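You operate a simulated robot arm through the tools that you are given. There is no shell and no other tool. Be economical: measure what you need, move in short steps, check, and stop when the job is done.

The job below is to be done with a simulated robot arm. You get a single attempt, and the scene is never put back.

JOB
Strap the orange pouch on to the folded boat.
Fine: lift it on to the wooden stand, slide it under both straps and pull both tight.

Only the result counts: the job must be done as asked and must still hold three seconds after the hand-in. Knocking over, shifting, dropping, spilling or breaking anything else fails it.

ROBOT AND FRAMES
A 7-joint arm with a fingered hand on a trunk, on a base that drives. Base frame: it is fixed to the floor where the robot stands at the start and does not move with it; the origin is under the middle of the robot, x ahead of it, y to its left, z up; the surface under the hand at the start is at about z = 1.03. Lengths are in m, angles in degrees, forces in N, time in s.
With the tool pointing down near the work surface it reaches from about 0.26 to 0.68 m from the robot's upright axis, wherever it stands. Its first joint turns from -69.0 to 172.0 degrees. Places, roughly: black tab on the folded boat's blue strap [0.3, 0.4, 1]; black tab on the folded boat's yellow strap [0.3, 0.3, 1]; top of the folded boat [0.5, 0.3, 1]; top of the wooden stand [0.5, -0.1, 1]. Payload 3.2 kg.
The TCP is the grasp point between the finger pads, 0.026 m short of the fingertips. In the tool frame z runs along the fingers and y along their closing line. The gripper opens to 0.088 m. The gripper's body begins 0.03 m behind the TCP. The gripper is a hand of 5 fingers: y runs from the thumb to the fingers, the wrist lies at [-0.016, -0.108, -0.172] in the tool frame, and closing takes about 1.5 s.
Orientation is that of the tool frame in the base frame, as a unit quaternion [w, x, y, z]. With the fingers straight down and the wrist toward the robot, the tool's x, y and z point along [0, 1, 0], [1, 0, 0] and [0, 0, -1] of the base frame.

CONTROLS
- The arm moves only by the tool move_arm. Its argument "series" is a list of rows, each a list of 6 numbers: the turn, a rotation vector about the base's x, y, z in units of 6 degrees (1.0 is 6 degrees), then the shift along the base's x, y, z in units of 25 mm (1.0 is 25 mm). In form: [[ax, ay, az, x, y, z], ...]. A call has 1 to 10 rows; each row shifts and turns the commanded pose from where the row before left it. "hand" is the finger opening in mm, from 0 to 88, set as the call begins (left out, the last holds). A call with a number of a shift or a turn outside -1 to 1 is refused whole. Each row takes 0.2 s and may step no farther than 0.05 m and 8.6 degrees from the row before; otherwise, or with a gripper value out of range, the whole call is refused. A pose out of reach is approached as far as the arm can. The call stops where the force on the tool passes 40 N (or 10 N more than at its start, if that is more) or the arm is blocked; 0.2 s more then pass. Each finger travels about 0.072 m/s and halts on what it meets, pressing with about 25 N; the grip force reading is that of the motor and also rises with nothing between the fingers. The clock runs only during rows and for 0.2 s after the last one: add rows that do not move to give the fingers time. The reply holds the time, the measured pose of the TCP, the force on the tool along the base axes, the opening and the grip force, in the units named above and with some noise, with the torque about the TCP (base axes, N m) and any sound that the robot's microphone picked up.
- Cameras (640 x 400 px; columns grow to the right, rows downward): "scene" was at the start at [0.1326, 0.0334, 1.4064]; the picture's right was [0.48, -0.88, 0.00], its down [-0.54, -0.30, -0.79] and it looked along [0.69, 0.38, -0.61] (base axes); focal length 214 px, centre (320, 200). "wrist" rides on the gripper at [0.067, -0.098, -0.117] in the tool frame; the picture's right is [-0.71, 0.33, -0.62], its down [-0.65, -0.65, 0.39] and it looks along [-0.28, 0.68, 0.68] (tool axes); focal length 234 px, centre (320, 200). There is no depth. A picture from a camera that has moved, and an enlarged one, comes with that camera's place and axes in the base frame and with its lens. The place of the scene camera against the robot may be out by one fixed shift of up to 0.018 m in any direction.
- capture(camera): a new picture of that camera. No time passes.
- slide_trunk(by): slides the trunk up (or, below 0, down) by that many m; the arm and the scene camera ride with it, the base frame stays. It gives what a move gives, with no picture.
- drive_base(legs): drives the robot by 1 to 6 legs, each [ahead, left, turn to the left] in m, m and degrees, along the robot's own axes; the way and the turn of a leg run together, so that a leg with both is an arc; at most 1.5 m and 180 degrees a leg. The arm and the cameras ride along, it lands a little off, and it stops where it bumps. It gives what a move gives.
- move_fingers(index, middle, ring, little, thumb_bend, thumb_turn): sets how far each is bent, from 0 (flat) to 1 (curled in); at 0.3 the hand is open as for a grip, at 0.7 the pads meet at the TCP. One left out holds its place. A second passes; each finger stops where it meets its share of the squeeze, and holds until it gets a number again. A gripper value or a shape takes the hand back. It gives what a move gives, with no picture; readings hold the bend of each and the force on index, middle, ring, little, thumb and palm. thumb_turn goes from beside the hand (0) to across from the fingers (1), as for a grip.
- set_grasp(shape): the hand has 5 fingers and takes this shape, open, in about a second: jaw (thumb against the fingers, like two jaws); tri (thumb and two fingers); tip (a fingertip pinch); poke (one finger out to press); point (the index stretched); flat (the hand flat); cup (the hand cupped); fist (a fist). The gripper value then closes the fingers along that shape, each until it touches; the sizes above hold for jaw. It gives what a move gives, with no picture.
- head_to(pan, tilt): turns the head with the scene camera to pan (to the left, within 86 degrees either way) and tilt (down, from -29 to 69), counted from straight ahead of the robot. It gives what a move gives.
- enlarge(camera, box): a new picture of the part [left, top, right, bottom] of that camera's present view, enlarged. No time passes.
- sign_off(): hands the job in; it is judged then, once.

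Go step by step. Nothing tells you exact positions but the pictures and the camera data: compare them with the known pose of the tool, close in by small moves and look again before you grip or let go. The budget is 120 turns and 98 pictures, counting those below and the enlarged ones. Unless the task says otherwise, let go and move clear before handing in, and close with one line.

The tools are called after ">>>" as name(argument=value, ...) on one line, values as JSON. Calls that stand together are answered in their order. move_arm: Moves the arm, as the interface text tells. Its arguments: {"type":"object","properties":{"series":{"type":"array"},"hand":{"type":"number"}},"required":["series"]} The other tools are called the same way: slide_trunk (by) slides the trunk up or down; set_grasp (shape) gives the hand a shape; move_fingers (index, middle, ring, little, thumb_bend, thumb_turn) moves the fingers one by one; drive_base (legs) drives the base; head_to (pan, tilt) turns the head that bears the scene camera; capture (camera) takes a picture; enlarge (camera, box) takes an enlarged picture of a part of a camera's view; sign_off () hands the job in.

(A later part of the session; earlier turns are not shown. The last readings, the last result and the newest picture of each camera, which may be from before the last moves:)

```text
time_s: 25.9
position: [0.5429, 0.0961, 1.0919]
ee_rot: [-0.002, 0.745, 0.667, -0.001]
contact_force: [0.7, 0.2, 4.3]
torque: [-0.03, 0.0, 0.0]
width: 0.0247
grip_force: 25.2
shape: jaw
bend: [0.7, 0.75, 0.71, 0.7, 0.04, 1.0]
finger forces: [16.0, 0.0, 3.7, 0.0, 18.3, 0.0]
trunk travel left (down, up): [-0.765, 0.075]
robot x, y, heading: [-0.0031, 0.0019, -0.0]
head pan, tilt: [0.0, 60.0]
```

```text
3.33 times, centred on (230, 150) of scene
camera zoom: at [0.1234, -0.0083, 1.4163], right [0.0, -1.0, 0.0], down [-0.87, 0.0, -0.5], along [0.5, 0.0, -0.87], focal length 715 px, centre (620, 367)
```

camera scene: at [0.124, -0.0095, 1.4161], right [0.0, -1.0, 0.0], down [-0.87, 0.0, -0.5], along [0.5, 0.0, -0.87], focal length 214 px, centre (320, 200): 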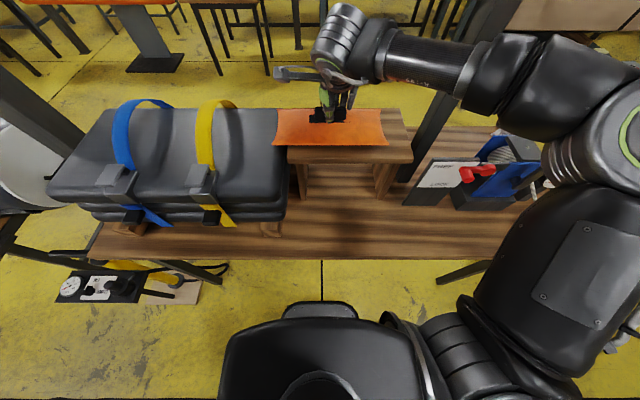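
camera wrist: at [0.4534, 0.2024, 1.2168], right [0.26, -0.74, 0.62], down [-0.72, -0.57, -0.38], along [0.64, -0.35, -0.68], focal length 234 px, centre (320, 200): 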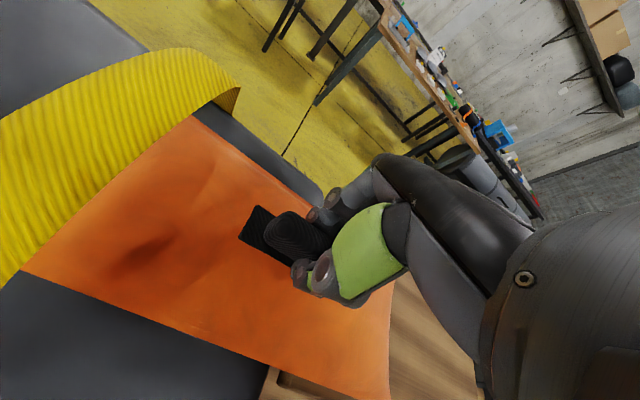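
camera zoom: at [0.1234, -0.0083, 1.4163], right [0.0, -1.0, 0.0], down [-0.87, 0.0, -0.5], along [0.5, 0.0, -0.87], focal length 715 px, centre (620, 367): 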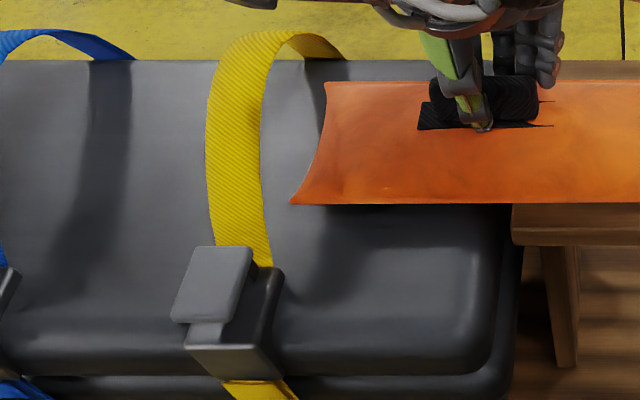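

The strap sprang back. Now the pouch just rests on the boat, so I push it in again at this lower height.

>>> move_arm(series=[[0, 0, 0, 0, 0.6, 0], [0, 0, 0, 0, 0.6, 0], [0, 0, 0, 0, 0.4, 0], [0, 0, 0, 0, 0, 0]])

>>> enlarge(camera="scene", box=[150, 90, 310, 210])

>>> capture(camera="wrist")

```text
time_s: 26.9
position: [0.5422, 0.1342, 1.0917]
ee_rot: [-0.002, 0.745, 0.667, -0.002]
contact_force: [0.6, -3.7, 6.7]
torque: [-0.05, 0.08, 0.04]
width: 0.0249
grip_force: 24.9
shape: jaw
bend: [0.7, 0.75, 0.71, 0.7, 0.04, 1.0]
finger forces: [15.7, 0.0, 3.8, 0.2, 20.9, 0.0]
trunk travel left (down, up): [-0.765, 0.075]
robot x, y, heading: [-0.0001, -0.0023, 0.0]
head pan, tilt: [0.0, 60.0]
```

```text
3.33 times, centred on (230, 150) of scene
camera zoom: at [0.1225, -0.0102, 1.4163], right [0.0, -1.0, 0.0], down [-0.87, 0.0, -0.5], along [0.5, 0.0, -0.87], focal length 715 px, centre (620, 367)
```

zoom: 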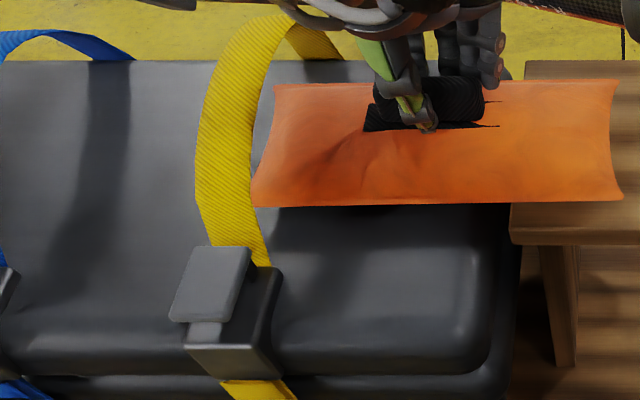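

```text
56 pictures are left
camera wrist: at [0.4522, 0.2106, 1.2098], right [0.26, -0.74, 0.62], down [-0.72, -0.57, -0.38], along [0.64, -0.35, -0.68], focal length 234 px, centre (320, 200)
```

wrist: 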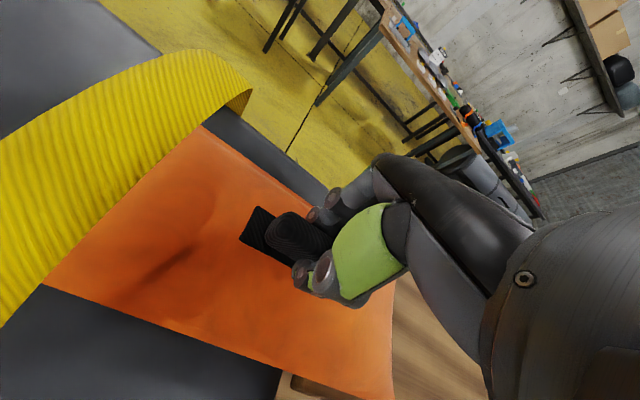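

The yellow strap is pushed left again, and I can't tell from here whether the pouch corner or my hand does it. The pouch is resting on boat and stand, so I release it, rise clear and inspect.

>>> move_arm(series=[[0, 0, 0, 0, -0.6, 0], [0, 0, 0, 0, -0.3, 0], [0, 0, 0, 0, 0, -0.05]])

>>> move_arm(series=[[0, 0, 0, 0, 0, 0], [0, 0, 0, 0, 0, 0], [0, 0, 0, 0, 0, 0], [0, 0, 0, 0, 0, 0], [0, 0, 0, 0, 0, 0], [0, 0, 0, 0, 0, 0]], hand=75)

>>> move_arm(series=[[0, 0, 0, 0, 0, 0.5], [0, 0, 0, 0, 0, 1], [0, 0, 0, 0, 0, 1], [0, 0, 0, 0, 0, 1], [0, 0, 0, 0, 0, 1], [0, 0, 0, 0, -1, 1], [0, 0, 0, 0, -1, 1], [0, 0, 0, 0, -1, 0], [0, 0, 0, 0, -1, 0]])

>>> capture(camera="scene")

>>> capture(camera="wrist")

```text
time_s: 27.7
position: [0.541, 0.1144, 1.0914]
ee_rot: [-0.002, 0.745, 0.667, -0.002]
contact_force: [-0.8, 3.5, 12.4]
torque: [0.09, 0.26, -0.04]
width: 0.0251
grip_force: 24.6
shape: jaw
bend: [0.7, 0.75, 0.71, 0.7, 0.03, 1.0]
finger forces: [16.7, 0.0, 3.1, 0.0, 26.1, 0.0]
trunk travel left (down, up): [-0.765, 0.075]
robot x, y, heading: [0.0006, 0.0019, 0.0]
head pan, tilt: [0.0, 60.0]
```

```text
time_s: 29.1
position: [0.538, 0.1123, 1.0924]
ee_rot: [-0.001, 0.745, 0.667, -0.001]
contact_force: [-3.7, -2.0, 15.9]
torque: [-0.29, -0.5, -0.08]
width: 0.0717
grip_force: 0.2
shape: jaw
bend: [0.36, 0.33, 0.28, 0.35, 0.1, 0.98]
finger forces: [0.1, 15.6, 0.0, 0.0, 0.0, 0.0]
trunk travel left (down, up): [-0.765, 0.075]
robot x, y, heading: [-0.0014, -0.0002, -0.0]
head pan, tilt: [0.0, 60.0]
```

```text
time_s: 31.1
position: [0.5415, 0.012, 1.2534]
ee_rot: [-0.003, 0.745, 0.667, -0.003]
contact_force: [0.9, 0.0, 0.4]
torque: [0.04, 0.0, 0.02]
width: 0.0746
grip_force: 0.0
shape: jaw
bend: [0.36, 0.32, 0.28, 0.35, 0.1, 0.98]
finger forces: [0.0, 0.1, 0.1, 0.0, 0.1, 0.1]
trunk travel left (down, up): [-0.765, 0.075]
robot x, y, heading: [-0.0042, 0.0005, 0.4]
head pan, tilt: [0.0, 60.0]
```

```text
55 pictures are left
camera scene: at [0.1234, -0.0102, 1.4162], right [0.0, -1.0, 0.0], down [-0.87, 0.0, -0.5], along [0.5, 0.0, -0.87], focal length 214 px, centre (320, 200)
```

scene: 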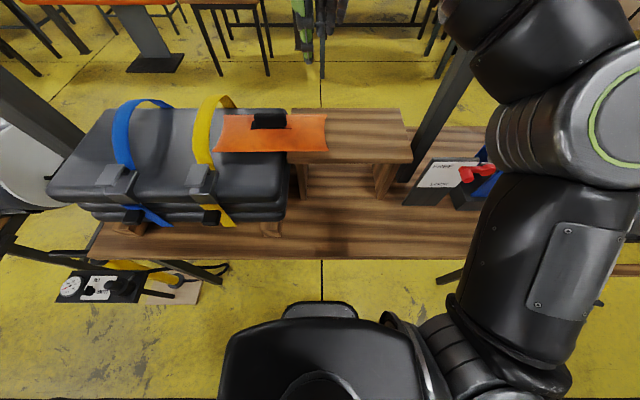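

```text
54 pictures are left
camera wrist: at [0.4522, 0.0888, 1.3711], right [0.26, -0.74, 0.62], down [-0.72, -0.57, -0.38], along [0.64, -0.35, -0.68], focal length 234 px, centre (320, 200)
```

wrist: 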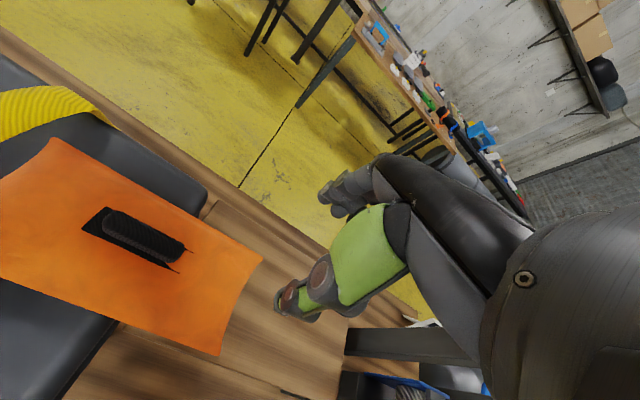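

The pouch is released and lying flat across boat and stand. I zoom in on the strap and the pouch's left end.

>>> enlarge(camera="scene", box=[170, 80, 350, 210])

>>> head_to(pan=35, tilt=40)

>>> enlarge(camera="scene", box=[160, 100, 480, 300])

```text
3.08 times, centred on (260, 145) of scene
camera zoom: at [0.1234, -0.0102, 1.4162], right [0.0, -1.0, 0.0], down [-0.87, 0.0, -0.5], along [0.5, 0.0, -0.87], focal length 660 px, centre (505, 369)
```

zoom: 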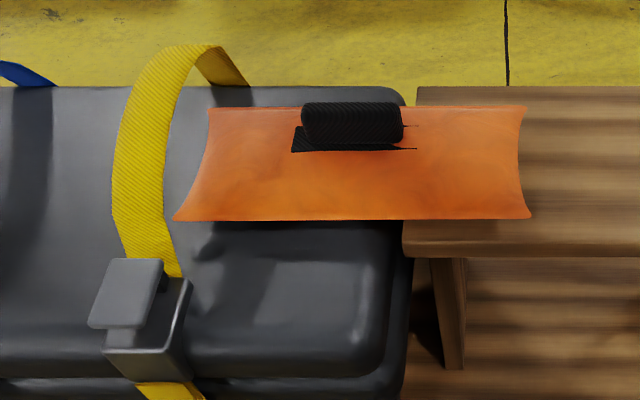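

```text
time_s: 32.1
position: [0.5428, 0.014, 1.2523]
ee_rot: [-0.003, 0.745, 0.667, -0.003]
contact_force: [0.5, 0.0, 0.2]
torque: [0.03, -0.01, -0.03]
width: 0.0748
grip_force: 0.0
shape: jaw
bend: [0.36, 0.32, 0.28, 0.35, 0.1, 0.98]
finger forces: [0.1, 0.0, 0.0, 0.0, 0.0, 0.0]
trunk travel left (down, up): [-0.765, 0.075]
robot x, y, heading: [-0.002, -0.0009, -0.1]
head pan, tilt: [35.0, 40.0]
```

```text
2.00 times, centred on (320, 200) of scene
camera zoom: at [0.1267, 0.0401, 1.4429], right [0.57, -0.82, 0.0], down [-0.53, -0.37, -0.77], along [0.63, 0.44, -0.64], focal length 429 px, centre (320, 200)
```

zoom: 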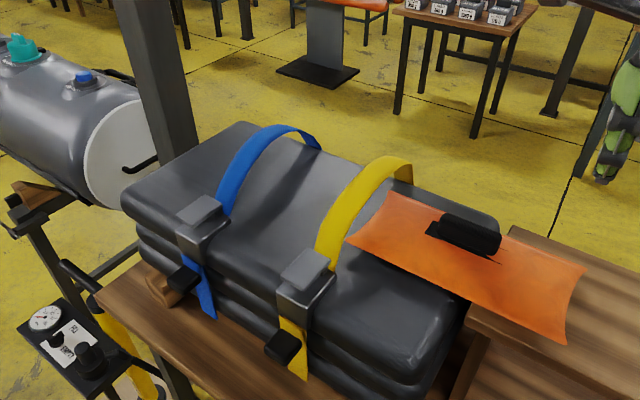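

The front-left corner of the pouch lies right beside the strap's front leg. I raise the arm and lower the trunk to see the arch in profile.

>>> move_arm(series=[[0, 0, 0, 0, 0, 1], [0, 0, 0, 0, 0, 1], [0, 0, 0, 0, 0, 1], [0, 0, 0, 0, 0, 1], [0, 0, 0, 0, 0, 1], [0, 0, 0, 0, 0, 1], [0, 0, 0, 0, 0, 1], [0, 0, 0, 0, 0, 1]])

>>> slide_trunk(by=-0.25)

>>> head_to(pan=35, tilt=20)

>>> enlarge(camera="scene", box=[160, 120, 480, 320])

```text
time_s: 34.0
position: [0.5136, 0.0133, 1.3752]
ee_rot: [-0.003, 0.744, 0.668, -0.004]
contact_force: [0.3, -0.7, -0.2]
torque: [0.0, 0.0, 0.0]
width: 0.0748
grip_force: 0.0
shape: jaw
bend: [0.36, 0.32, 0.28, 0.35, 0.1, 0.98]
finger forces: [0.1, 0.0, 0.1, 0.0, 0.0, 0.0]
out of reach, approached as far as the arm can: row 5, 6, 7, 8
trunk travel left (down, up): [-0.765, 0.075]
robot x, y, heading: [0.0046, 0.0033, -0.2]
head pan, tilt: [35.0, 40.0]
```

```text
time_s: 36.5
position: [0.5124, 0.0131, 1.1255]
ee_rot: [-0.002, 0.744, 0.668, -0.003]
contact_force: [0.2, -0.3, -0.2]
torque: [0.01, 0.01, -0.03]
width: 0.0745
grip_force: 0.1
shape: jaw
bend: [0.36, 0.32, 0.28, 0.35, 0.1, 0.98]
finger forces: [0.0, 0.0, 0.0, 0.0, 0.0, 0.0]
trunk travel left (down, up): [-0.515, 0.325]
robot x, y, heading: [0.0, -0.0013, -0.2]
head pan, tilt: [35.0, 40.0]
```

```text
time_s: 37.4
position: [0.5131, 0.0138, 1.1254]
ee_rot: [-0.002, 0.745, 0.667, -0.003]
contact_force: [0.9, -0.2, -0.2]
torque: [0.01, -0.02, 0.01]
width: 0.0746
grip_force: 0.1
shape: jaw
bend: [0.36, 0.32, 0.28, 0.35, 0.1, 0.98]
finger forces: [0.0, 0.0, 0.0, 0.0, 0.0, 0.0]
trunk travel left (down, up): [-0.515, 0.325]
robot x, y, heading: [-0.0023, 0.001, 0.0]
head pan, tilt: [35.0, 20.0]
```

```text
2.00 times, centred on (320, 220) of scene
camera zoom: at [0.1332, 0.045, 1.2243], right [0.57, -0.82, 0.0], down [-0.28, -0.2, -0.94], along [0.77, 0.54, -0.34], focal length 429 px, centre (320, 160)
```

zoom: 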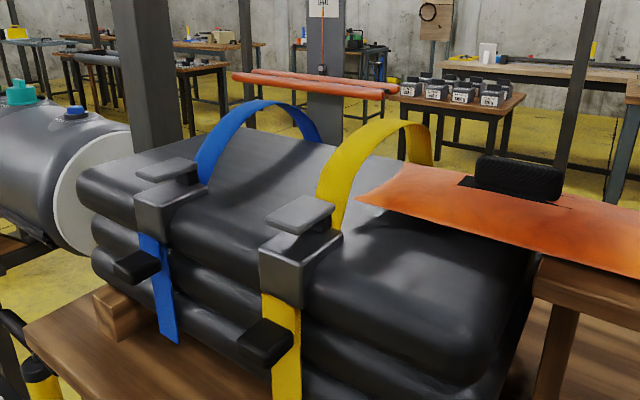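

In profile the arch is tall enough, but the pouch lies about 18 mm too far toward its front leg. I raise the trunk again and bring the open hand back over the handle.

>>> slide_trunk(by=0.2)

>>> move_arm(series=[[0, 0, 0, 0.5, 1, -0.5], [0, 0, 0, 0.5, 1, -0.5], [0, 0, 0, 0, 1, -1], [0, 0, 0, 0, 0.94, -1], [0, 0, 0, 0, 0, -1], [0, 0, 0, 0, 0, -1], [0, 0, 0, 0, 0, -1]])

>>> head_to(pan=0, tilt=60)

>>> capture(camera="wrist")

>>> enlarge(camera="scene", box=[170, 60, 350, 190])

```text
time_s: 39.5
position: [0.5129, 0.0138, 1.3256]
ee_rot: [-0.003, 0.745, 0.668, -0.004]
contact_force: [0.9, -0.8, -0.2]
torque: [0.01, 0.0, -0.02]
width: 0.0747
grip_force: 0.1
shape: jaw
bend: [0.36, 0.32, 0.28, 0.35, 0.1, 0.98]
finger forces: [0.0, 0.1, 0.0, 0.0, 0.0, 0.0]
trunk travel left (down, up): [-0.715, 0.125]
robot x, y, heading: [-0.0009, -0.001, -0.0]
head pan, tilt: [35.0, 20.0]
```

```text
time_s: 41.1
position: [0.5225, 0.1029, 1.1713]
ee_rot: [-0.002, 0.745, 0.667, -0.004]
contact_force: [0.2, 0.2, 0.3]
torque: [0.01, -0.01, 0.0]
width: 0.0746
grip_force: 0.1
shape: jaw
bend: [0.36, 0.32, 0.28, 0.35, 0.1, 0.98]
finger forces: [0.0, 0.0, 0.0, 0.0, 0.0, 0.0]
out of reach, approached as far as the arm can: row 1, 2
trunk travel left (down, up): [-0.715, 0.125]
robot x, y, heading: [0.0001, 0.0031, 0.0]
head pan, tilt: [35.0, 20.0]
```

```text
time_s: 42.2
position: [0.5219, 0.1033, 1.1724]
ee_rot: [-0.002, 0.745, 0.667, -0.003]
contact_force: [-0.3, -0.4, -0.8]
torque: [0.02, 0.03, 0.0]
width: 0.0746
grip_force: 0.2
shape: jaw
bend: [0.36, 0.32, 0.28, 0.35, 0.1, 0.98]
finger forces: [0.0, 0.0, 0.1, 0.0, 0.1, 0.1]
trunk travel left (down, up): [-0.715, 0.125]
robot x, y, heading: [-0.0021, -0.0012, 0.1]
head pan, tilt: [0.0, 60.0]
```

```text
50 pictures are left
camera wrist: at [0.434, 0.1796, 1.2901], right [0.26, -0.74, 0.62], down [-0.72, -0.57, -0.38], along [0.64, -0.35, -0.68], focal length 234 px, centre (320, 200)
```

wrist: 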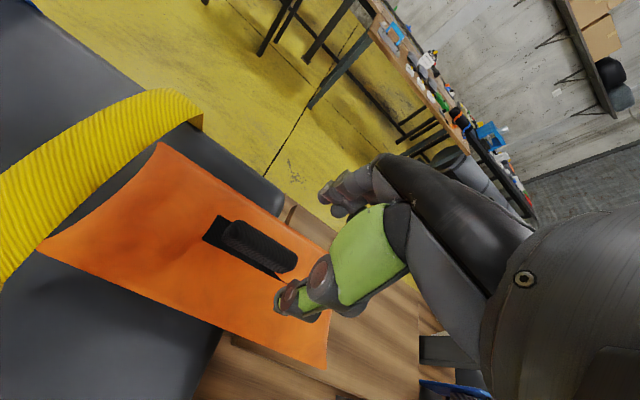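

```text
3.08 times, centred on (260, 125) of scene
camera zoom: at [0.1237, -0.0083, 1.3662], right [0.0, -1.0, 0.0], down [-0.87, 0.0, -0.5], along [0.5, 0.0, -0.87], focal length 660 px, centre (505, 431)
```

zoom: 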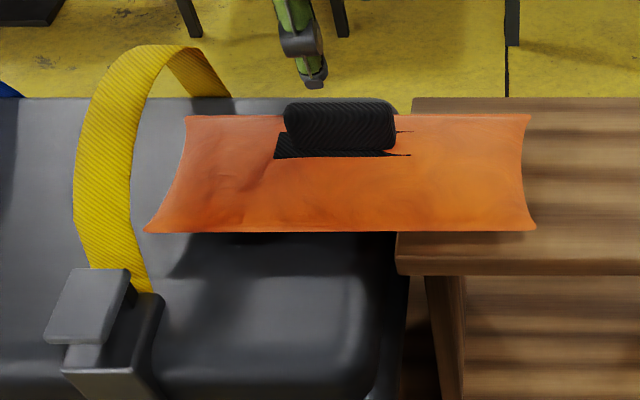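

The handle lies at about [0.534, 0.114]. I line up, descend around it and close.

>>> move_arm(series=[[0, 0, 0, 0.5, 0.44, 0], [0, 0, 0, 0, 0, -1], [0, 0, 0, 0, 0, -1], [0, 0, 0, 0, 0, -0.5], [0, 0, 0, 0, 0, -0.4], [0, 0, 0, 0, 0, 0]])

>>> capture(camera="wrist")

```text
time_s: 43.6
position: [0.5372, 0.1147, 1.098]
ee_rot: [-0.002, 0.745, 0.667, -0.003]
contact_force: [-0.3, 0.0, -0.6]
torque: [-0.03, 0.02, 0.03]
width: 0.0748
grip_force: 0.1
shape: jaw
bend: [0.36, 0.32, 0.28, 0.35, 0.1, 0.98]
finger forces: [0.0, 0.0, 0.1, 0.0, 0.1, 0.0]
trunk travel left (down, up): [-0.715, 0.125]
robot x, y, heading: [-0.0013, 0.0025, 0.0]
head pan, tilt: [0.0, 60.0]
```

```text
48 pictures are left
camera wrist: at [0.4463, 0.1906, 1.2169], right [0.26, -0.74, 0.62], down [-0.72, -0.57, -0.38], along [0.64, -0.35, -0.68], focal length 234 px, centre (320, 200)
```

wrist: 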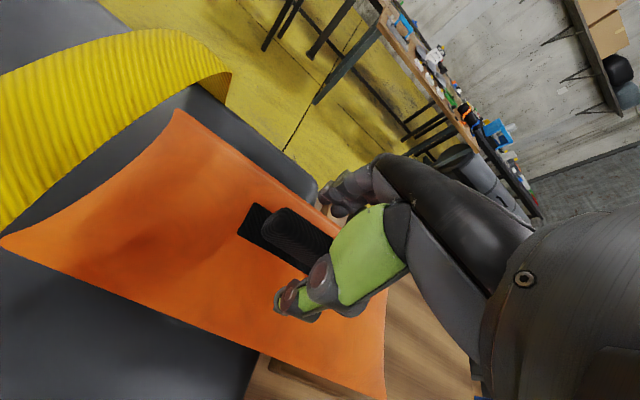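

The hand straddles the handle, so I close on it.

>>> move_arm(series=[[0, 0, 0, 0, 0, -0.1], [0, 0, 0, 0, 0, 0], [0, 0, 0, 0, 0, 0], [0, 0, 0, 0, 0, 0], [0, 0, 0, 0, 0, 0], [0, 0, 0, 0, 0, 0], [0, 0, 0, 0, 0, 0]], hand=0)

>>> move_arm(series=[[0, 0, 0, 0, -0.4, 0.15], [0, 0, 0, 0.4, 0, 0], [0, 0, 0, 0.4, 0, 0], [0, 0, 0, 0, 0, 0]])

>>> enlarge(camera="scene", box=[170, 60, 350, 190])

>>> capture(camera="wrist")

```text
time_s: 45.2
position: [0.5356, 0.1141, 1.0975]
ee_rot: [-0.002, 0.745, 0.667, -0.003]
contact_force: [-0.6, -1.3, 0.3]
torque: [0.02, -0.04, 0.09]
width: 0.015
grip_force: 25.2
shape: jaw
bend: [0.67, 0.61, 0.72, 0.7, 0.46, 1.0]
finger forces: [12.0, 6.7, 2.9, 0.1, 21.7, 0.0]
trunk travel left (down, up): [-0.715, 0.125]
robot x, y, heading: [0.0044, 0.0006, -0.0]
head pan, tilt: [0.0, 60.0]
```

```text
time_s: 46.2
position: [0.556, 0.1034, 1.1015]
ee_rot: [-0.002, 0.745, 0.667, -0.004]
contact_force: [0.3, -0.5, -2.7]
torque: [-0.02, 0.0, 0.02]
width: 0.015
grip_force: 24.8
shape: jaw
bend: [0.67, 0.62, 0.72, 0.7, 0.46, 1.0]
finger forces: [13.2, 6.3, 2.6, 0.1, 21.9, 0.0]
trunk travel left (down, up): [-0.715, 0.125]
robot x, y, heading: [0.0014, 0.0005, -0.1]
head pan, tilt: [0.0, 60.0]
```

```text
3.08 times, centred on (260, 125) of scene
camera zoom: at [0.1239, -0.0083, 1.3661], right [0.0, -1.0, 0.0], down [-0.87, 0.0, -0.5], along [0.5, 0.0, -0.87], focal length 660 px, centre (505, 431)
```

zoom: 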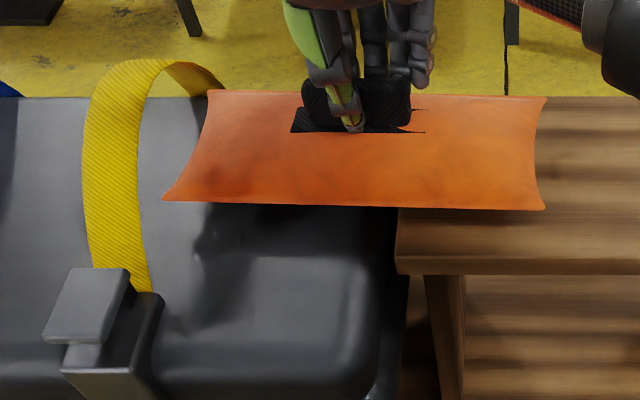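

```text
46 pictures are left
camera wrist: at [0.467, 0.1802, 1.2183], right [0.26, -0.74, 0.62], down [-0.72, -0.57, -0.38], along [0.64, -0.35, -0.68], focal length 234 px, centre (320, 200)
```

wrist: 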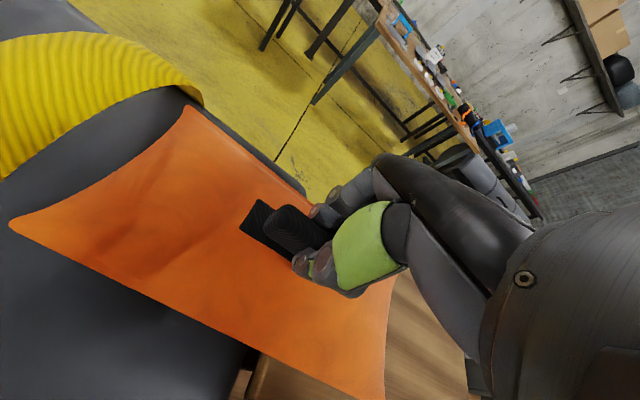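

The pouch is now centred in the opening, with about 35 mm to each strap leg. I push it in by 35 mm and look.

>>> move_arm(series=[[0, 0, 0, 0, 0.5, -0.08], [0, 0, 0, 0, 0.5, 0], [0, 0, 0, 0, 0.4, 0], [0, 0, 0, 0, 0, 0]])

>>> enlarge(camera="scene", box=[170, 60, 350, 190])

>>> capture(camera="wrist")

```text
time_s: 47.2
position: [0.5553, 0.1388, 1.0998]
ee_rot: [-0.003, 0.745, 0.667, -0.003]
contact_force: [-0.1, 0.2, -2.7]
torque: [0.01, -0.03, -0.02]
width: 0.0153
grip_force: 25.0
shape: jaw
bend: [0.67, 0.62, 0.72, 0.7, 0.46, 1.0]
finger forces: [13.2, 6.3, 2.5, 0.1, 22.0, 0.0]
trunk travel left (down, up): [-0.715, 0.125]
robot x, y, heading: [-0.0009, 0.0013, -0.0]
head pan, tilt: [0.0, 60.0]
```

```text
3.08 times, centred on (260, 125) of scene
camera zoom: at [0.1242, -0.0086, 1.3661], right [0.0, -1.0, 0.0], down [-0.87, 0.0, -0.5], along [0.5, 0.0, -0.87], focal length 660 px, centre (505, 431)
```

zoom: 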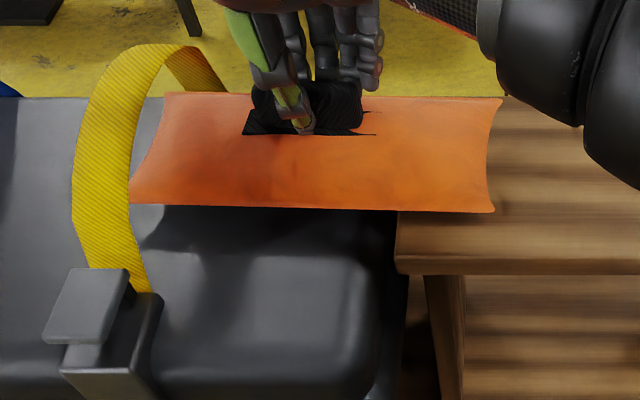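

```text
44 pictures are left
camera wrist: at [0.4669, 0.2152, 1.2166], right [0.26, -0.74, 0.62], down [-0.72, -0.57, -0.38], along [0.64, -0.35, -0.68], focal length 234 px, centre (320, 200)
```

wrist: 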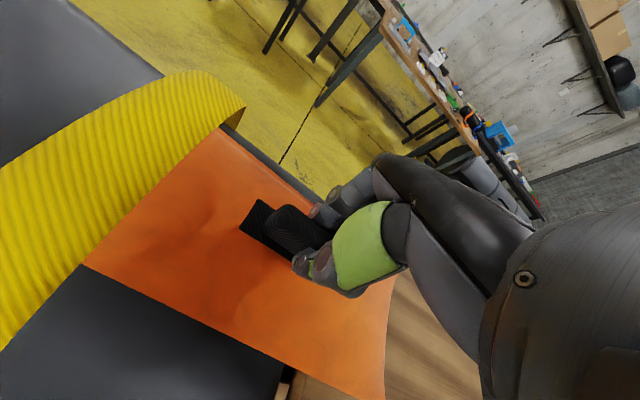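

The strap shifted only a few millimetres while the pouch moved 35 mm, so the pouch seems to be passing beneath. I push on in 25 mm and look for it emerging on the far side.

>>> move_arm(series=[[0, 0, 0, 0, 0.5, 0], [0, 0, 0, 0, 0.5, 0], [0, 0, 0, 0, 0, 0]])

>>> enlarge(camera="scene", box=[130, 60, 310, 190])

>>> enlarge(camera="wrist", box=[0, 0, 320, 200])

```text
time_s: 48.0
position: [0.5563, 0.1621, 1.0984]
ee_rot: [-0.002, 0.745, 0.667, -0.004]
contact_force: [0.3, 0.3, -3.7]
torque: [0.0, -0.03, 0.03]
width: 0.0151
grip_force: 25.0
shape: jaw
bend: [0.67, 0.62, 0.72, 0.7, 0.46, 1.0]
finger forces: [13.1, 6.3, 2.5, 0.0, 22.0, 0.0]
trunk travel left (down, up): [-0.715, 0.125]
robot x, y, heading: [0.0035, -0.0006, -0.0]
head pan, tilt: [0.0, 60.0]
```

```text
3.08 times, centred on (220, 125) of scene
camera zoom: at [0.1242, -0.0087, 1.3661], right [0.0, -1.0, 0.0], down [-0.87, 0.0, -0.5], along [0.5, 0.0, -0.87], focal length 660 px, centre (628, 431)
```

zoom: 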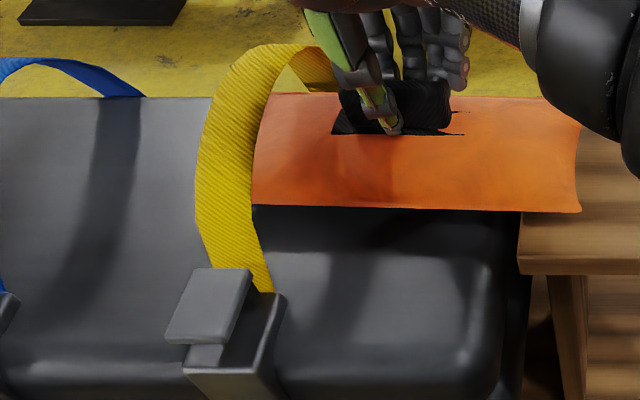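

```text
2.00 times, centred on (160, 100) of wrist
camera zoom: at [0.4673, 0.2402, 1.2165], right [0.26, -0.74, 0.62], down [-0.72, -0.57, -0.38], along [0.64, -0.35, -0.68], focal length 468 px, centre (640, 400)
```

zoom: 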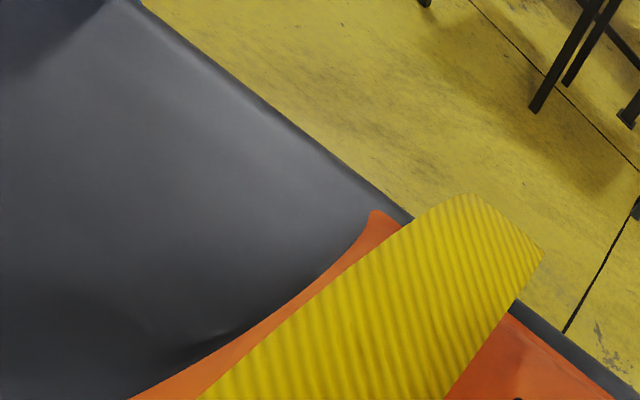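

The pouch is emerging beyond the yellow strap, so it is going under cleanly. I set it down, release the handle, and rise clear to switch to pushing its right end.

>>> move_arm(series=[[0, 0, 0, 0, 0.3, -0.12], [0, 0, 0, 0, 0, -0.12], [0, 0, 0, 0, 0, 0]])

>>> move_arm(series=[[0, 0, 0, 0, 0, 0.04], [0, 0, 0, 0, 0, 0.04], [0, 0, 0, 0, 0, 0], [0, 0, 0, 0, 0, 0], [0, 0, 0, 0, 0, 0], [0, 0, 0, 0, 0, 0]], hand=70)

>>> move_arm(series=[[0, 0, 0, 0, 0, 0.5], [0, 0, 0, 0, 0, 1], [0, 0, 0, 0, 0, 1], [0, 0, 0, 0, -0.5, 1], [0, 0, 0, 0, -1, 1], [0, 0, 0, 0, -1, 0], [0, 0, 0, 0, -1, 0], [0, 0, 0, 0, -1, 0], [0, 0, 0, 0, -1, 0], [0, 0, 0, 0, -1, 0]])

>>> capture(camera="scene")

```text
time_s: 48.8
position: [0.5551, 0.1701, 1.0958]
ee_rot: [-0.001, 0.744, 0.668, 0.001]
contact_force: [3.8, 1.2, 15.8]
torque: [0.01, -0.05, 0.06]
width: 0.0157
grip_force: 25.2
shape: jaw
bend: [0.67, 0.62, 0.72, 0.7, 0.46, 1.0]
finger forces: [15.8, 8.8, 3.7, 0.1, 24.0, 0.0]
trunk travel left (down, up): [-0.715, 0.125]
robot x, y, heading: [0.002, 0.0003, 0.0]
head pan, tilt: [0.0, 60.0]
```

```text
time_s: 50.2
position: [0.5558, 0.1712, 1.0942]
ee_rot: [-0.002, 0.745, 0.667, -0.003]
contact_force: [0.9, 0.3, 0.4]
torque: [0.0, 0.03, 0.0]
width: 0.0697
grip_force: 0.1
shape: jaw
bend: [0.38, 0.33, 0.27, 0.37, 0.08, 0.98]
finger forces: [0.0, 0.0, 0.0, 0.0, 0.0, 0.0]
trunk travel left (down, up): [-0.715, 0.125]
robot x, y, heading: [-0.0006, 0.0001, 0.1]
head pan, tilt: [0.0, 60.0]
```

```text
time_s: 52.4
position: [0.5521, 0.005, 1.2061]
ee_rot: [-0.003, 0.745, 0.667, -0.003]
contact_force: [0.3, 0.0, -0.3]
torque: [-0.02, -0.02, 0.03]
width: 0.0698
grip_force: 0.1
shape: jaw
bend: [0.38, 0.33, 0.27, 0.37, 0.08, 0.98]
finger forces: [0.0, 0.1, 0.1, 0.1, 0.0, 0.0]
out of reach, approached as far as the arm can: row 4
trunk travel left (down, up): [-0.715, 0.125]
robot x, y, heading: [0.0008, -0.0017, -0.0]
head pan, tilt: [0.0, 60.0]
```

```text
41 pictures are left
camera scene: at [0.1232, -0.0098, 1.3662], right [0.0, -1.0, 0.0], down [-0.87, 0.0, -0.5], along [0.5, 0.0, -0.87], focal length 214 px, centre (320, 200)
```

scene: 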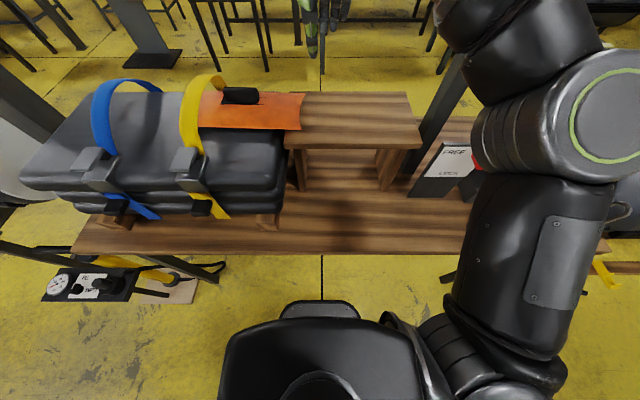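

The pouch's right end is at y ≈ 0.03. I move right of it, close the fingers into a pusher and lower to just above the stand.

>>> move_arm(series=[[0, 0, 0, 0.1, -1, 0], [0, 0, 0, 0, -1, 0], [0, 0, 0, 0, -0.6, 0], [0, 0, 0, 0, 0, -1], [0, 0, 0, 0, 0, -1], [0, 0, 0, 0, 0, -1], [0, 0, 0, 0, 0, -1], [0, 0, 0, 0, 0, -0.6], [0, 0, 0, 0, 0, 0]], hand=0)

>>> capture(camera="wrist")

>>> enlarge(camera="scene", box=[170, 60, 430, 190])

```text
time_s: 54.4
position: [0.5552, -0.0587, 1.0901]
ee_rot: [-0.002, 0.744, 0.668, -0.004]
contact_force: [0.0, -0.5, -1.1]
torque: [0.0, 0.02, 0.01]
width: 0.0001
grip_force: 24.7
shape: jaw
bend: [0.7, 0.7, 0.3, 0.7, 0.83, 1.0]
finger forces: [0.1, 0.0, 0.0, 0.0, 0.1, 0.1]
trunk travel left (down, up): [-0.715, 0.125]
robot x, y, heading: [-0.0008, -0.0005, 0.3]
head pan, tilt: [0.0, 60.0]
```

```text
40 pictures are left
camera wrist: at [0.4667, 0.0186, 1.2084], right [0.26, -0.74, 0.62], down [-0.72, -0.57, -0.38], along [0.64, -0.35, -0.68], focal length 234 px, centre (320, 200)
```

wrist: 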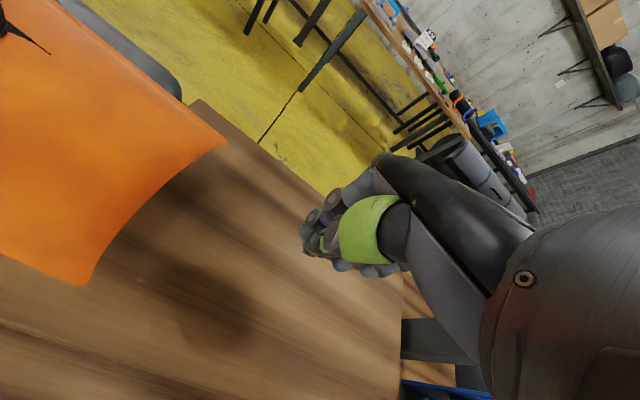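

```text
2.46 times, centred on (300, 125) of scene
camera zoom: at [0.1236, -0.0084, 1.3662], right [0.0, -1.0, 0.0], down [-0.87, 0.0, -0.5], along [0.5, 0.0, -0.87], focal length 528 px, centre (369, 385)
```

zoom: 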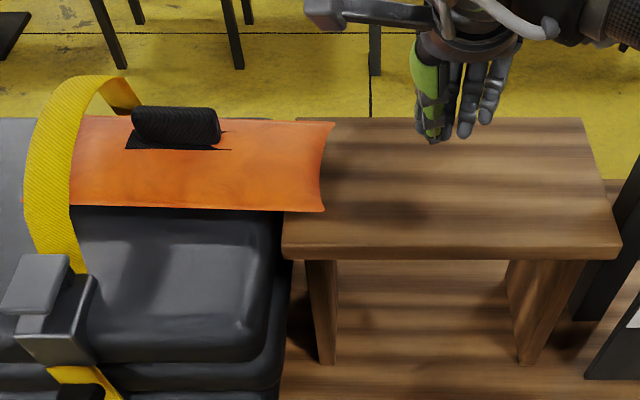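

The thumb and index lead on the pouch side. I lower in small steps to find the stand surface.

>>> move_arm(series=[[0, 0, 0, 0, 0, -0.3], [0, 0, 0, 0, 0, -0.3], [0, 0, 0, 0, 0, -0.2], [0, 0, 0, 0, 0, -0.2], [0, 0, 0, 0, 0, 0]])

>>> enlarge(camera="scene", box=[170, 60, 430, 190])

```text
time_s: 55.6
position: [0.5565, -0.0586, 1.0662]
ee_rot: [-0.003, 0.745, 0.667, -0.003]
contact_force: [-0.5, -0.4, 0.3]
torque: [-0.04, -0.01, -0.01]
width: 0.0
grip_force: 25.3
shape: jaw
bend: [0.7, 0.7, 0.3, 0.7, 0.83, 1.0]
finger forces: [0.1, 0.0, 0.0, 0.1, 0.0, 0.0]
trunk travel left (down, up): [-0.715, 0.125]
robot x, y, heading: [-0.0007, 0.0053, 0.0]
head pan, tilt: [0.0, 60.0]
```

```text
2.46 times, centred on (300, 125) of scene
camera zoom: at [0.1236, -0.0084, 1.3662], right [0.0, -1.0, 0.0], down [-0.87, 0.0, -0.5], along [0.5, 0.0, -0.87], focal length 528 px, centre (369, 385)
```

zoom: 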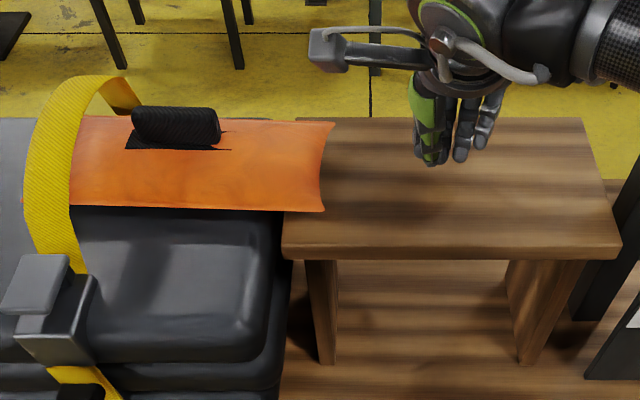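

Still no contact at 1.066, so I go down a little more.

>>> move_arm(series=[[0, 0, 0, 0, 0, -0.2], [0, 0, 0, 0, 0, -0.2], [0, 0, 0, 0, 0, -0.15], [0, 0, 0, 0, 0, -0.15], [0, 0, 0, 0, 0, 0]])

```text
time_s: 56.7
position: [0.5581, -0.0591, 1.0567]
ee_rot: [0.004, 0.745, 0.667, 0.008]
contact_force: [-2.3, -0.6, 8.3]
torque: [-0.11, 0.08, -0.01]
width: 0.0
grip_force: 25.5
shape: jaw
bend: [0.7, 0.7, 0.3, 0.7, 0.83, 1.0]
finger forces: [0.0, 0.0, 0.1, 0.0, 0.1, 0.1]
trunk travel left (down, up): [-0.715, 0.125]
robot x, y, heading: [0.0008, 0.0013, 0.2]
head pan, tilt: [0.0, 60.0]
stopped in row 5: the force on the tool passed its limit at 42 N (the readings are from after the stop); the commanded pose is now the measured one
```

The stand surface is found at TCP z ≈ 1.057. I raise 6 mm and move left up to the pouch's end.

>>> move_arm(series=[[0, 0.22, 0, 0, 0, 0.25], [0, 0, 0, 0, 0.8, 0], [0, 0, 0, 0, 0.8, 0], [0, 0, 0, 0, 0.8, 0], [0, 0, 0, 0, 0.6, 0], [0, 0, 0, 0, 0.4, 0], [0, 0, 0, 0, 0.4, 0], [0, 0, 0, 0, 0, 0]])

>>> enlarge(camera="scene", box=[130, 60, 390, 190])

```text
time_s: 58.5
position: [0.5583, 0.0368, 1.0621]
ee_rot: [-0.006, 0.745, 0.667, -0.004]
contact_force: [0.5, 0.0, -0.5]
torque: [0.0, 0.01, -0.03]
width: 0.0
grip_force: 24.8
shape: jaw
bend: [0.7, 0.7, 0.3, 0.7, 0.83, 1.0]
finger forces: [0.3, 0.0, 0.0, 0.0, 0.0, 0.1]
trunk travel left (down, up): [-0.715, 0.125]
robot x, y, heading: [-0.0012, -0.0024, 0.1]
head pan, tilt: [0.0, 60.0]
```

```text
2.46 times, centred on (260, 125) of scene
camera zoom: at [0.1239, -0.009, 1.3662], right [0.0, -1.0, 0.0], down [-0.87, 0.0, -0.5], along [0.5, 0.0, -0.87], focal length 528 px, centre (468, 385)
```

zoom: 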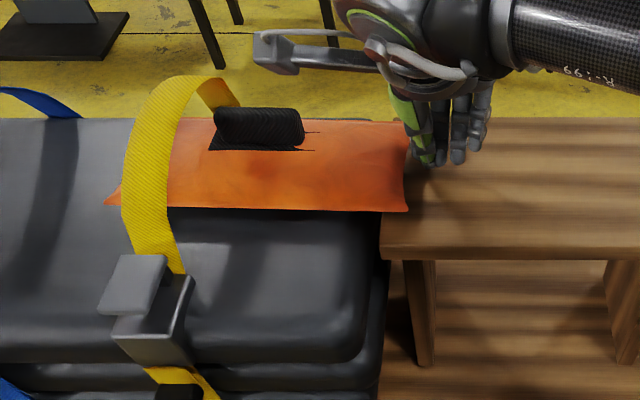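

It is pushing nicely and the pouch stays straight, with its left tip now showing past the yellow strap. I push on.

>>> move_arm(series=[[0, 0, 0, 0, 0.5, 0], [0, 0, 0, 0, 0.5, 0], [0, 0, 0, 0, 0.5, 0], [0, 0, 0, 0, 0.5, 0], [0, 0, 0, 0, 0.5, 0], [0, 0, 0, 0, 0, 0]])

>>> enlarge(camera="scene", box=[80, 60, 340, 190])

```text
time_s: 59.9
position: [0.5587, 0.0986, 1.0618]
ee_rot: [-0.006, 0.745, 0.667, -0.003]
contact_force: [0.8, -0.4, -0.7]
torque: [-0.02, 0.02, -0.03]
width: 0.0
grip_force: 24.8
shape: jaw
bend: [0.7, 0.7, 0.3, 0.7, 0.83, 1.0]
finger forces: [0.6, 0.0, 0.1, 0.1, 0.1, 0.0]
trunk travel left (down, up): [-0.715, 0.125]
robot x, y, heading: [-0.0013, 0.0042, 0.0]
head pan, tilt: [0.0, 60.0]
```

```text
2.46 times, centred on (210, 125) of scene
camera zoom: at [0.1238, -0.0089, 1.3662], right [0.0, -1.0, 0.0], down [-0.87, 0.0, -0.5], along [0.5, 0.0, -0.87], focal length 528 px, centre (591, 385)
```

zoom: 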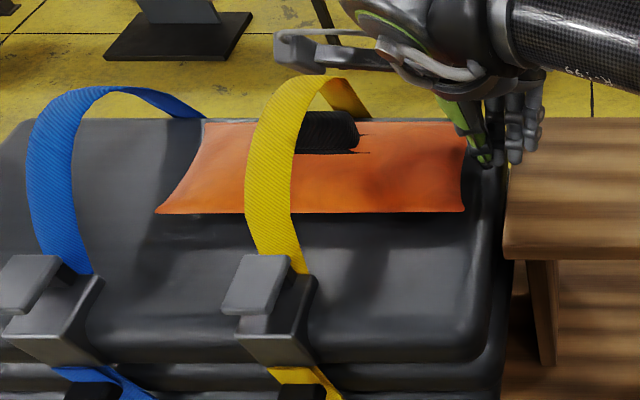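

The handle is passing under the yellow strap and nothing is snagging. I continue 50 mm toward the blue strap.

>>> move_arm(series=[[0, 0, 0, 0, 0.5, 0], [0, 0, 0, 0, 0.5, 0], [0, 0, 0, 0, 0.5, 0], [0, 0, 0, 0, 0.4, 0], [0, 0, 0, 0, 0, 0]])

>>> enlarge(camera="scene", box=[60, 60, 320, 190])

>>> capture(camera="wrist")

```text
time_s: 61.1
position: [0.5593, 0.1459, 1.0615]
ee_rot: [-0.005, 0.745, 0.667, -0.003]
contact_force: [0.5, -0.7, 1.1]
torque: [0.03, -0.02, 0.0]
width: 0.0
grip_force: 25.3
shape: jaw
bend: [0.7, 0.7, 0.3, 0.7, 0.83, 1.0]
finger forces: [0.9, 0.1, 0.1, 0.0, 0.0, 0.0]
trunk travel left (down, up): [-0.715, 0.125]
robot x, y, heading: [0.0001, -0.0021, 0.1]
head pan, tilt: [0.0, 60.0]
```

```text
2.46 times, centred on (190, 125) of scene
camera zoom: at [0.1238, -0.0089, 1.3662], right [0.0, -1.0, 0.0], down [-0.87, 0.0, -0.5], along [0.5, 0.0, -0.87], focal length 528 px, centre (640, 385)
```

zoom: 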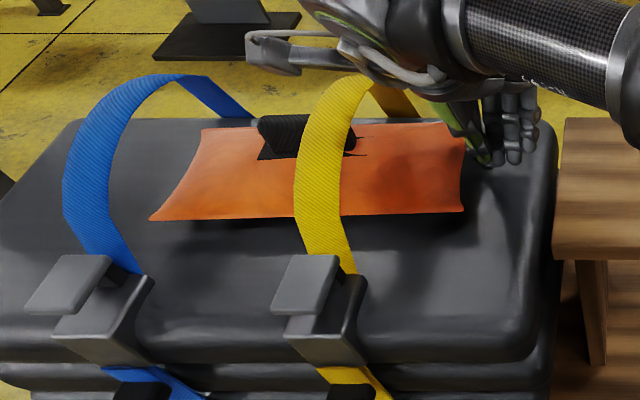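

```text
34 pictures are left
camera wrist: at [0.47, 0.2226, 1.1797], right [0.26, -0.74, 0.62], down [-0.73, -0.57, -0.38], along [0.64, -0.35, -0.69], focal length 234 px, centre (320, 200)
```

wrist: 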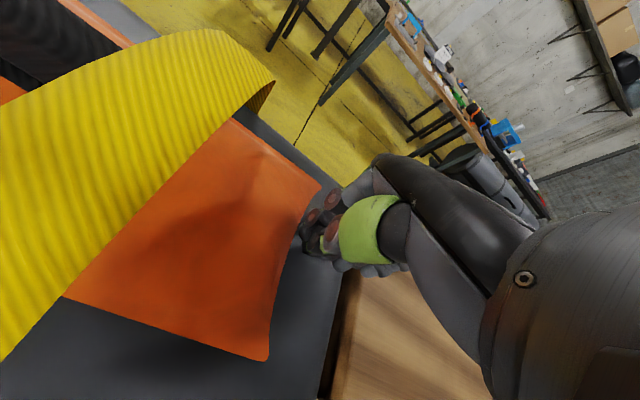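

My finger is contacting near the pouch's back corner and it has yawed about 3°. I back off, shift 40 mm toward the robot, and push from there to straighten it.

>>> move_arm(series=[[0, 0, 0, 0, -0.8, 0], [0, 0, 0, -0.8, 0, 0], [0, 0, 0, -0.8, 0, 0], [0, 0, 0, 0, 0.5, 0], [0, 0, 0, 0, 0.5, 0], [0, 0, 0, 0, 0.4, 0], [0, 0, 0, 0, 0, 0]])

>>> enlarge(camera="scene", box=[60, 60, 320, 190])

>>> capture(camera="wrist")

```text
time_s: 62.7
position: [0.5191, 0.1612, 1.061]
ee_rot: [-0.006, 0.745, 0.667, -0.003]
contact_force: [0.5, -0.4, -0.1]
torque: [-0.01, -0.02, 0.01]
width: 0.0
grip_force: 25.2
shape: jaw
bend: [0.7, 0.7, 0.3, 0.7, 0.83, 1.0]
finger forces: [0.7, 0.0, 0.0, 0.0, 0.0, 0.0]
trunk travel left (down, up): [-0.715, 0.125]
robot x, y, heading: [0.0004, -0.0007, 0.1]
head pan, tilt: [0.0, 60.0]
```

```text
2.46 times, centred on (190, 125) of scene
camera zoom: at [0.1237, -0.009, 1.3662], right [0.0, -1.0, 0.0], down [-0.87, 0.0, -0.5], along [0.5, 0.0, -0.87], focal length 528 px, centre (640, 385)
```

zoom: 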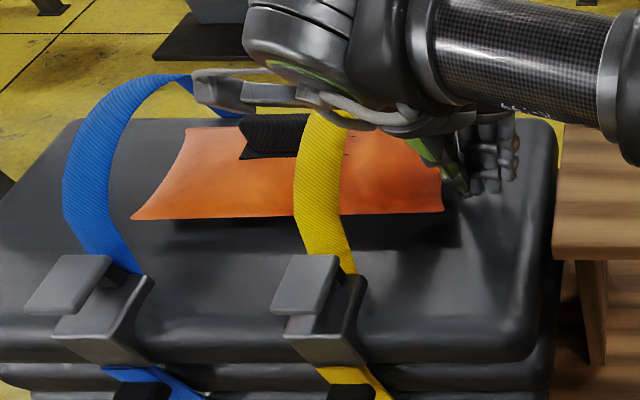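

```text
32 pictures are left
camera wrist: at [0.4298, 0.2371, 1.1798], right [0.26, -0.74, 0.62], down [-0.73, -0.57, -0.38], along [0.64, -0.35, -0.69], focal length 234 px, centre (320, 200)
```

wrist: 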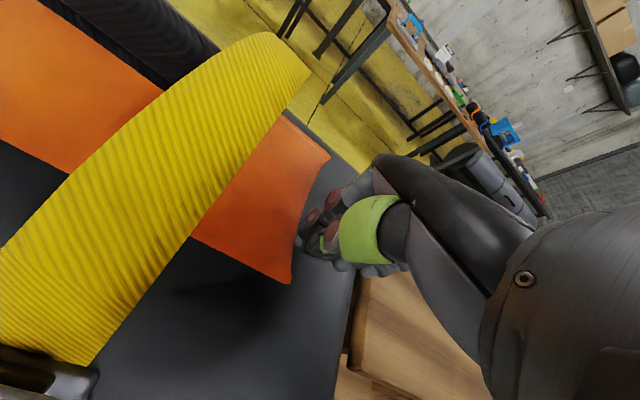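

It straightened and the contact is now mid-edge. The right end is at y ≈ 0.16, so I push 25 mm more and check the blue strap.

>>> move_arm(series=[[0, 0, 0, 0, 0.4, 0], [0, 0, 0, 0, 0.3, 0], [0, 0, 0, 0, 0.3, 0], [0, 0, 0, 0, 0, 0]])

>>> enlarge(camera="scene", box=[60, 60, 320, 190])

```text
time_s: 63.7
position: [0.5194, 0.1859, 1.0609]
ee_rot: [-0.006, 0.744, 0.668, -0.003]
contact_force: [0.5, -0.6, -1.2]
torque: [-0.02, 0.0, -0.02]
width: 0.0
grip_force: 25.2
shape: jaw
bend: [0.7, 0.7, 0.3, 0.7, 0.83, 1.0]
finger forces: [0.6, 0.1, 0.1, 0.1, 0.0, 0.0]
trunk travel left (down, up): [-0.715, 0.125]
robot x, y, heading: [-0.0022, 0.002, -0.2]
head pan, tilt: [0.0, 60.0]
```

```text
2.46 times, centred on (190, 125) of scene
camera zoom: at [0.1238, -0.0088, 1.3662], right [0.0, -1.0, 0.0], down [-0.87, 0.0, -0.5], along [0.5, 0.0, -0.87], focal length 528 px, centre (640, 385)
```

zoom: 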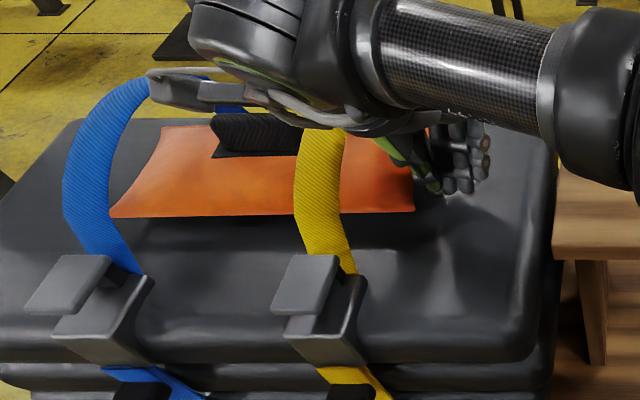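

The left tip is reaching the blue strap. I push another 18 mm, then back off and look from above to measure overhang on both sides.

>>> move_arm(series=[[0, 0, 0, 0, 0.3, 0], [0, 0, 0, 0, 0.3, 0], [0, 0, 0, 0, 0.15, 0], [0, 0, 0, 0, 0, 0]])

>>> enlarge(camera="scene", box=[60, 60, 320, 190])

>>> capture(camera="wrist")

```text
time_s: 64.7
position: [0.5197, 0.2046, 1.0605]
ee_rot: [-0.005, 0.745, 0.667, -0.003]
contact_force: [0.8, -1.0, 0.7]
torque: [0.02, -0.03, -0.02]
width: 0.0001
grip_force: 25.4
shape: jaw
bend: [0.7, 0.7, 0.3, 0.7, 0.83, 1.0]
finger forces: [1.6, 0.0, 0.0, 0.0, 0.0, 0.1]
trunk travel left (down, up): [-0.715, 0.125]
robot x, y, heading: [-0.0011, -0.0004, -0.2]
head pan, tilt: [0.0, 60.0]
```

```text
2.46 times, centred on (190, 125) of scene
camera zoom: at [0.1237, -0.009, 1.3662], right [0.0, -1.0, 0.0], down [-0.87, 0.0, -0.5], along [0.5, 0.0, -0.87], focal length 528 px, centre (640, 385)
```

zoom: 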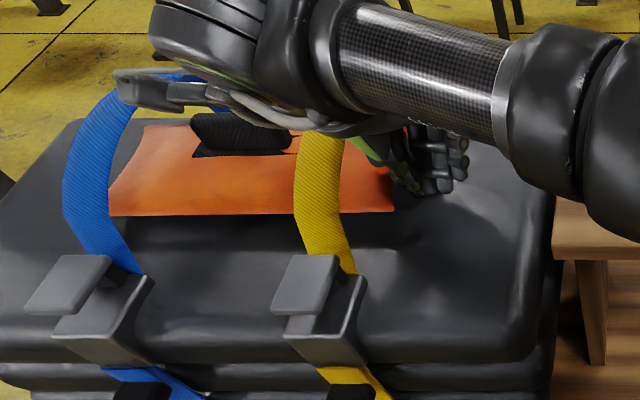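

```text
29 pictures are left
camera wrist: at [0.4303, 0.281, 1.1799], right [0.26, -0.74, 0.62], down [-0.73, -0.57, -0.38], along [0.64, -0.35, -0.69], focal length 234 px, centre (320, 200)
```

wrist: 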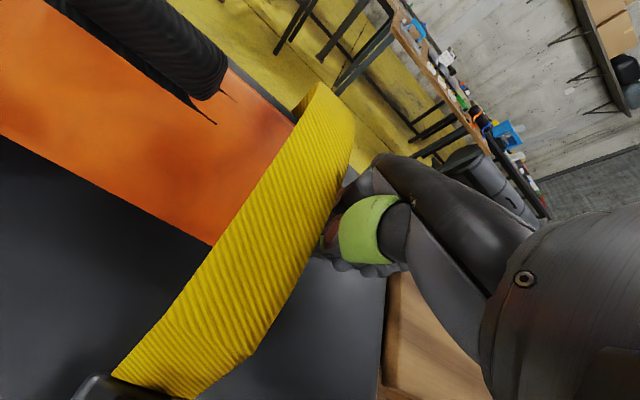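

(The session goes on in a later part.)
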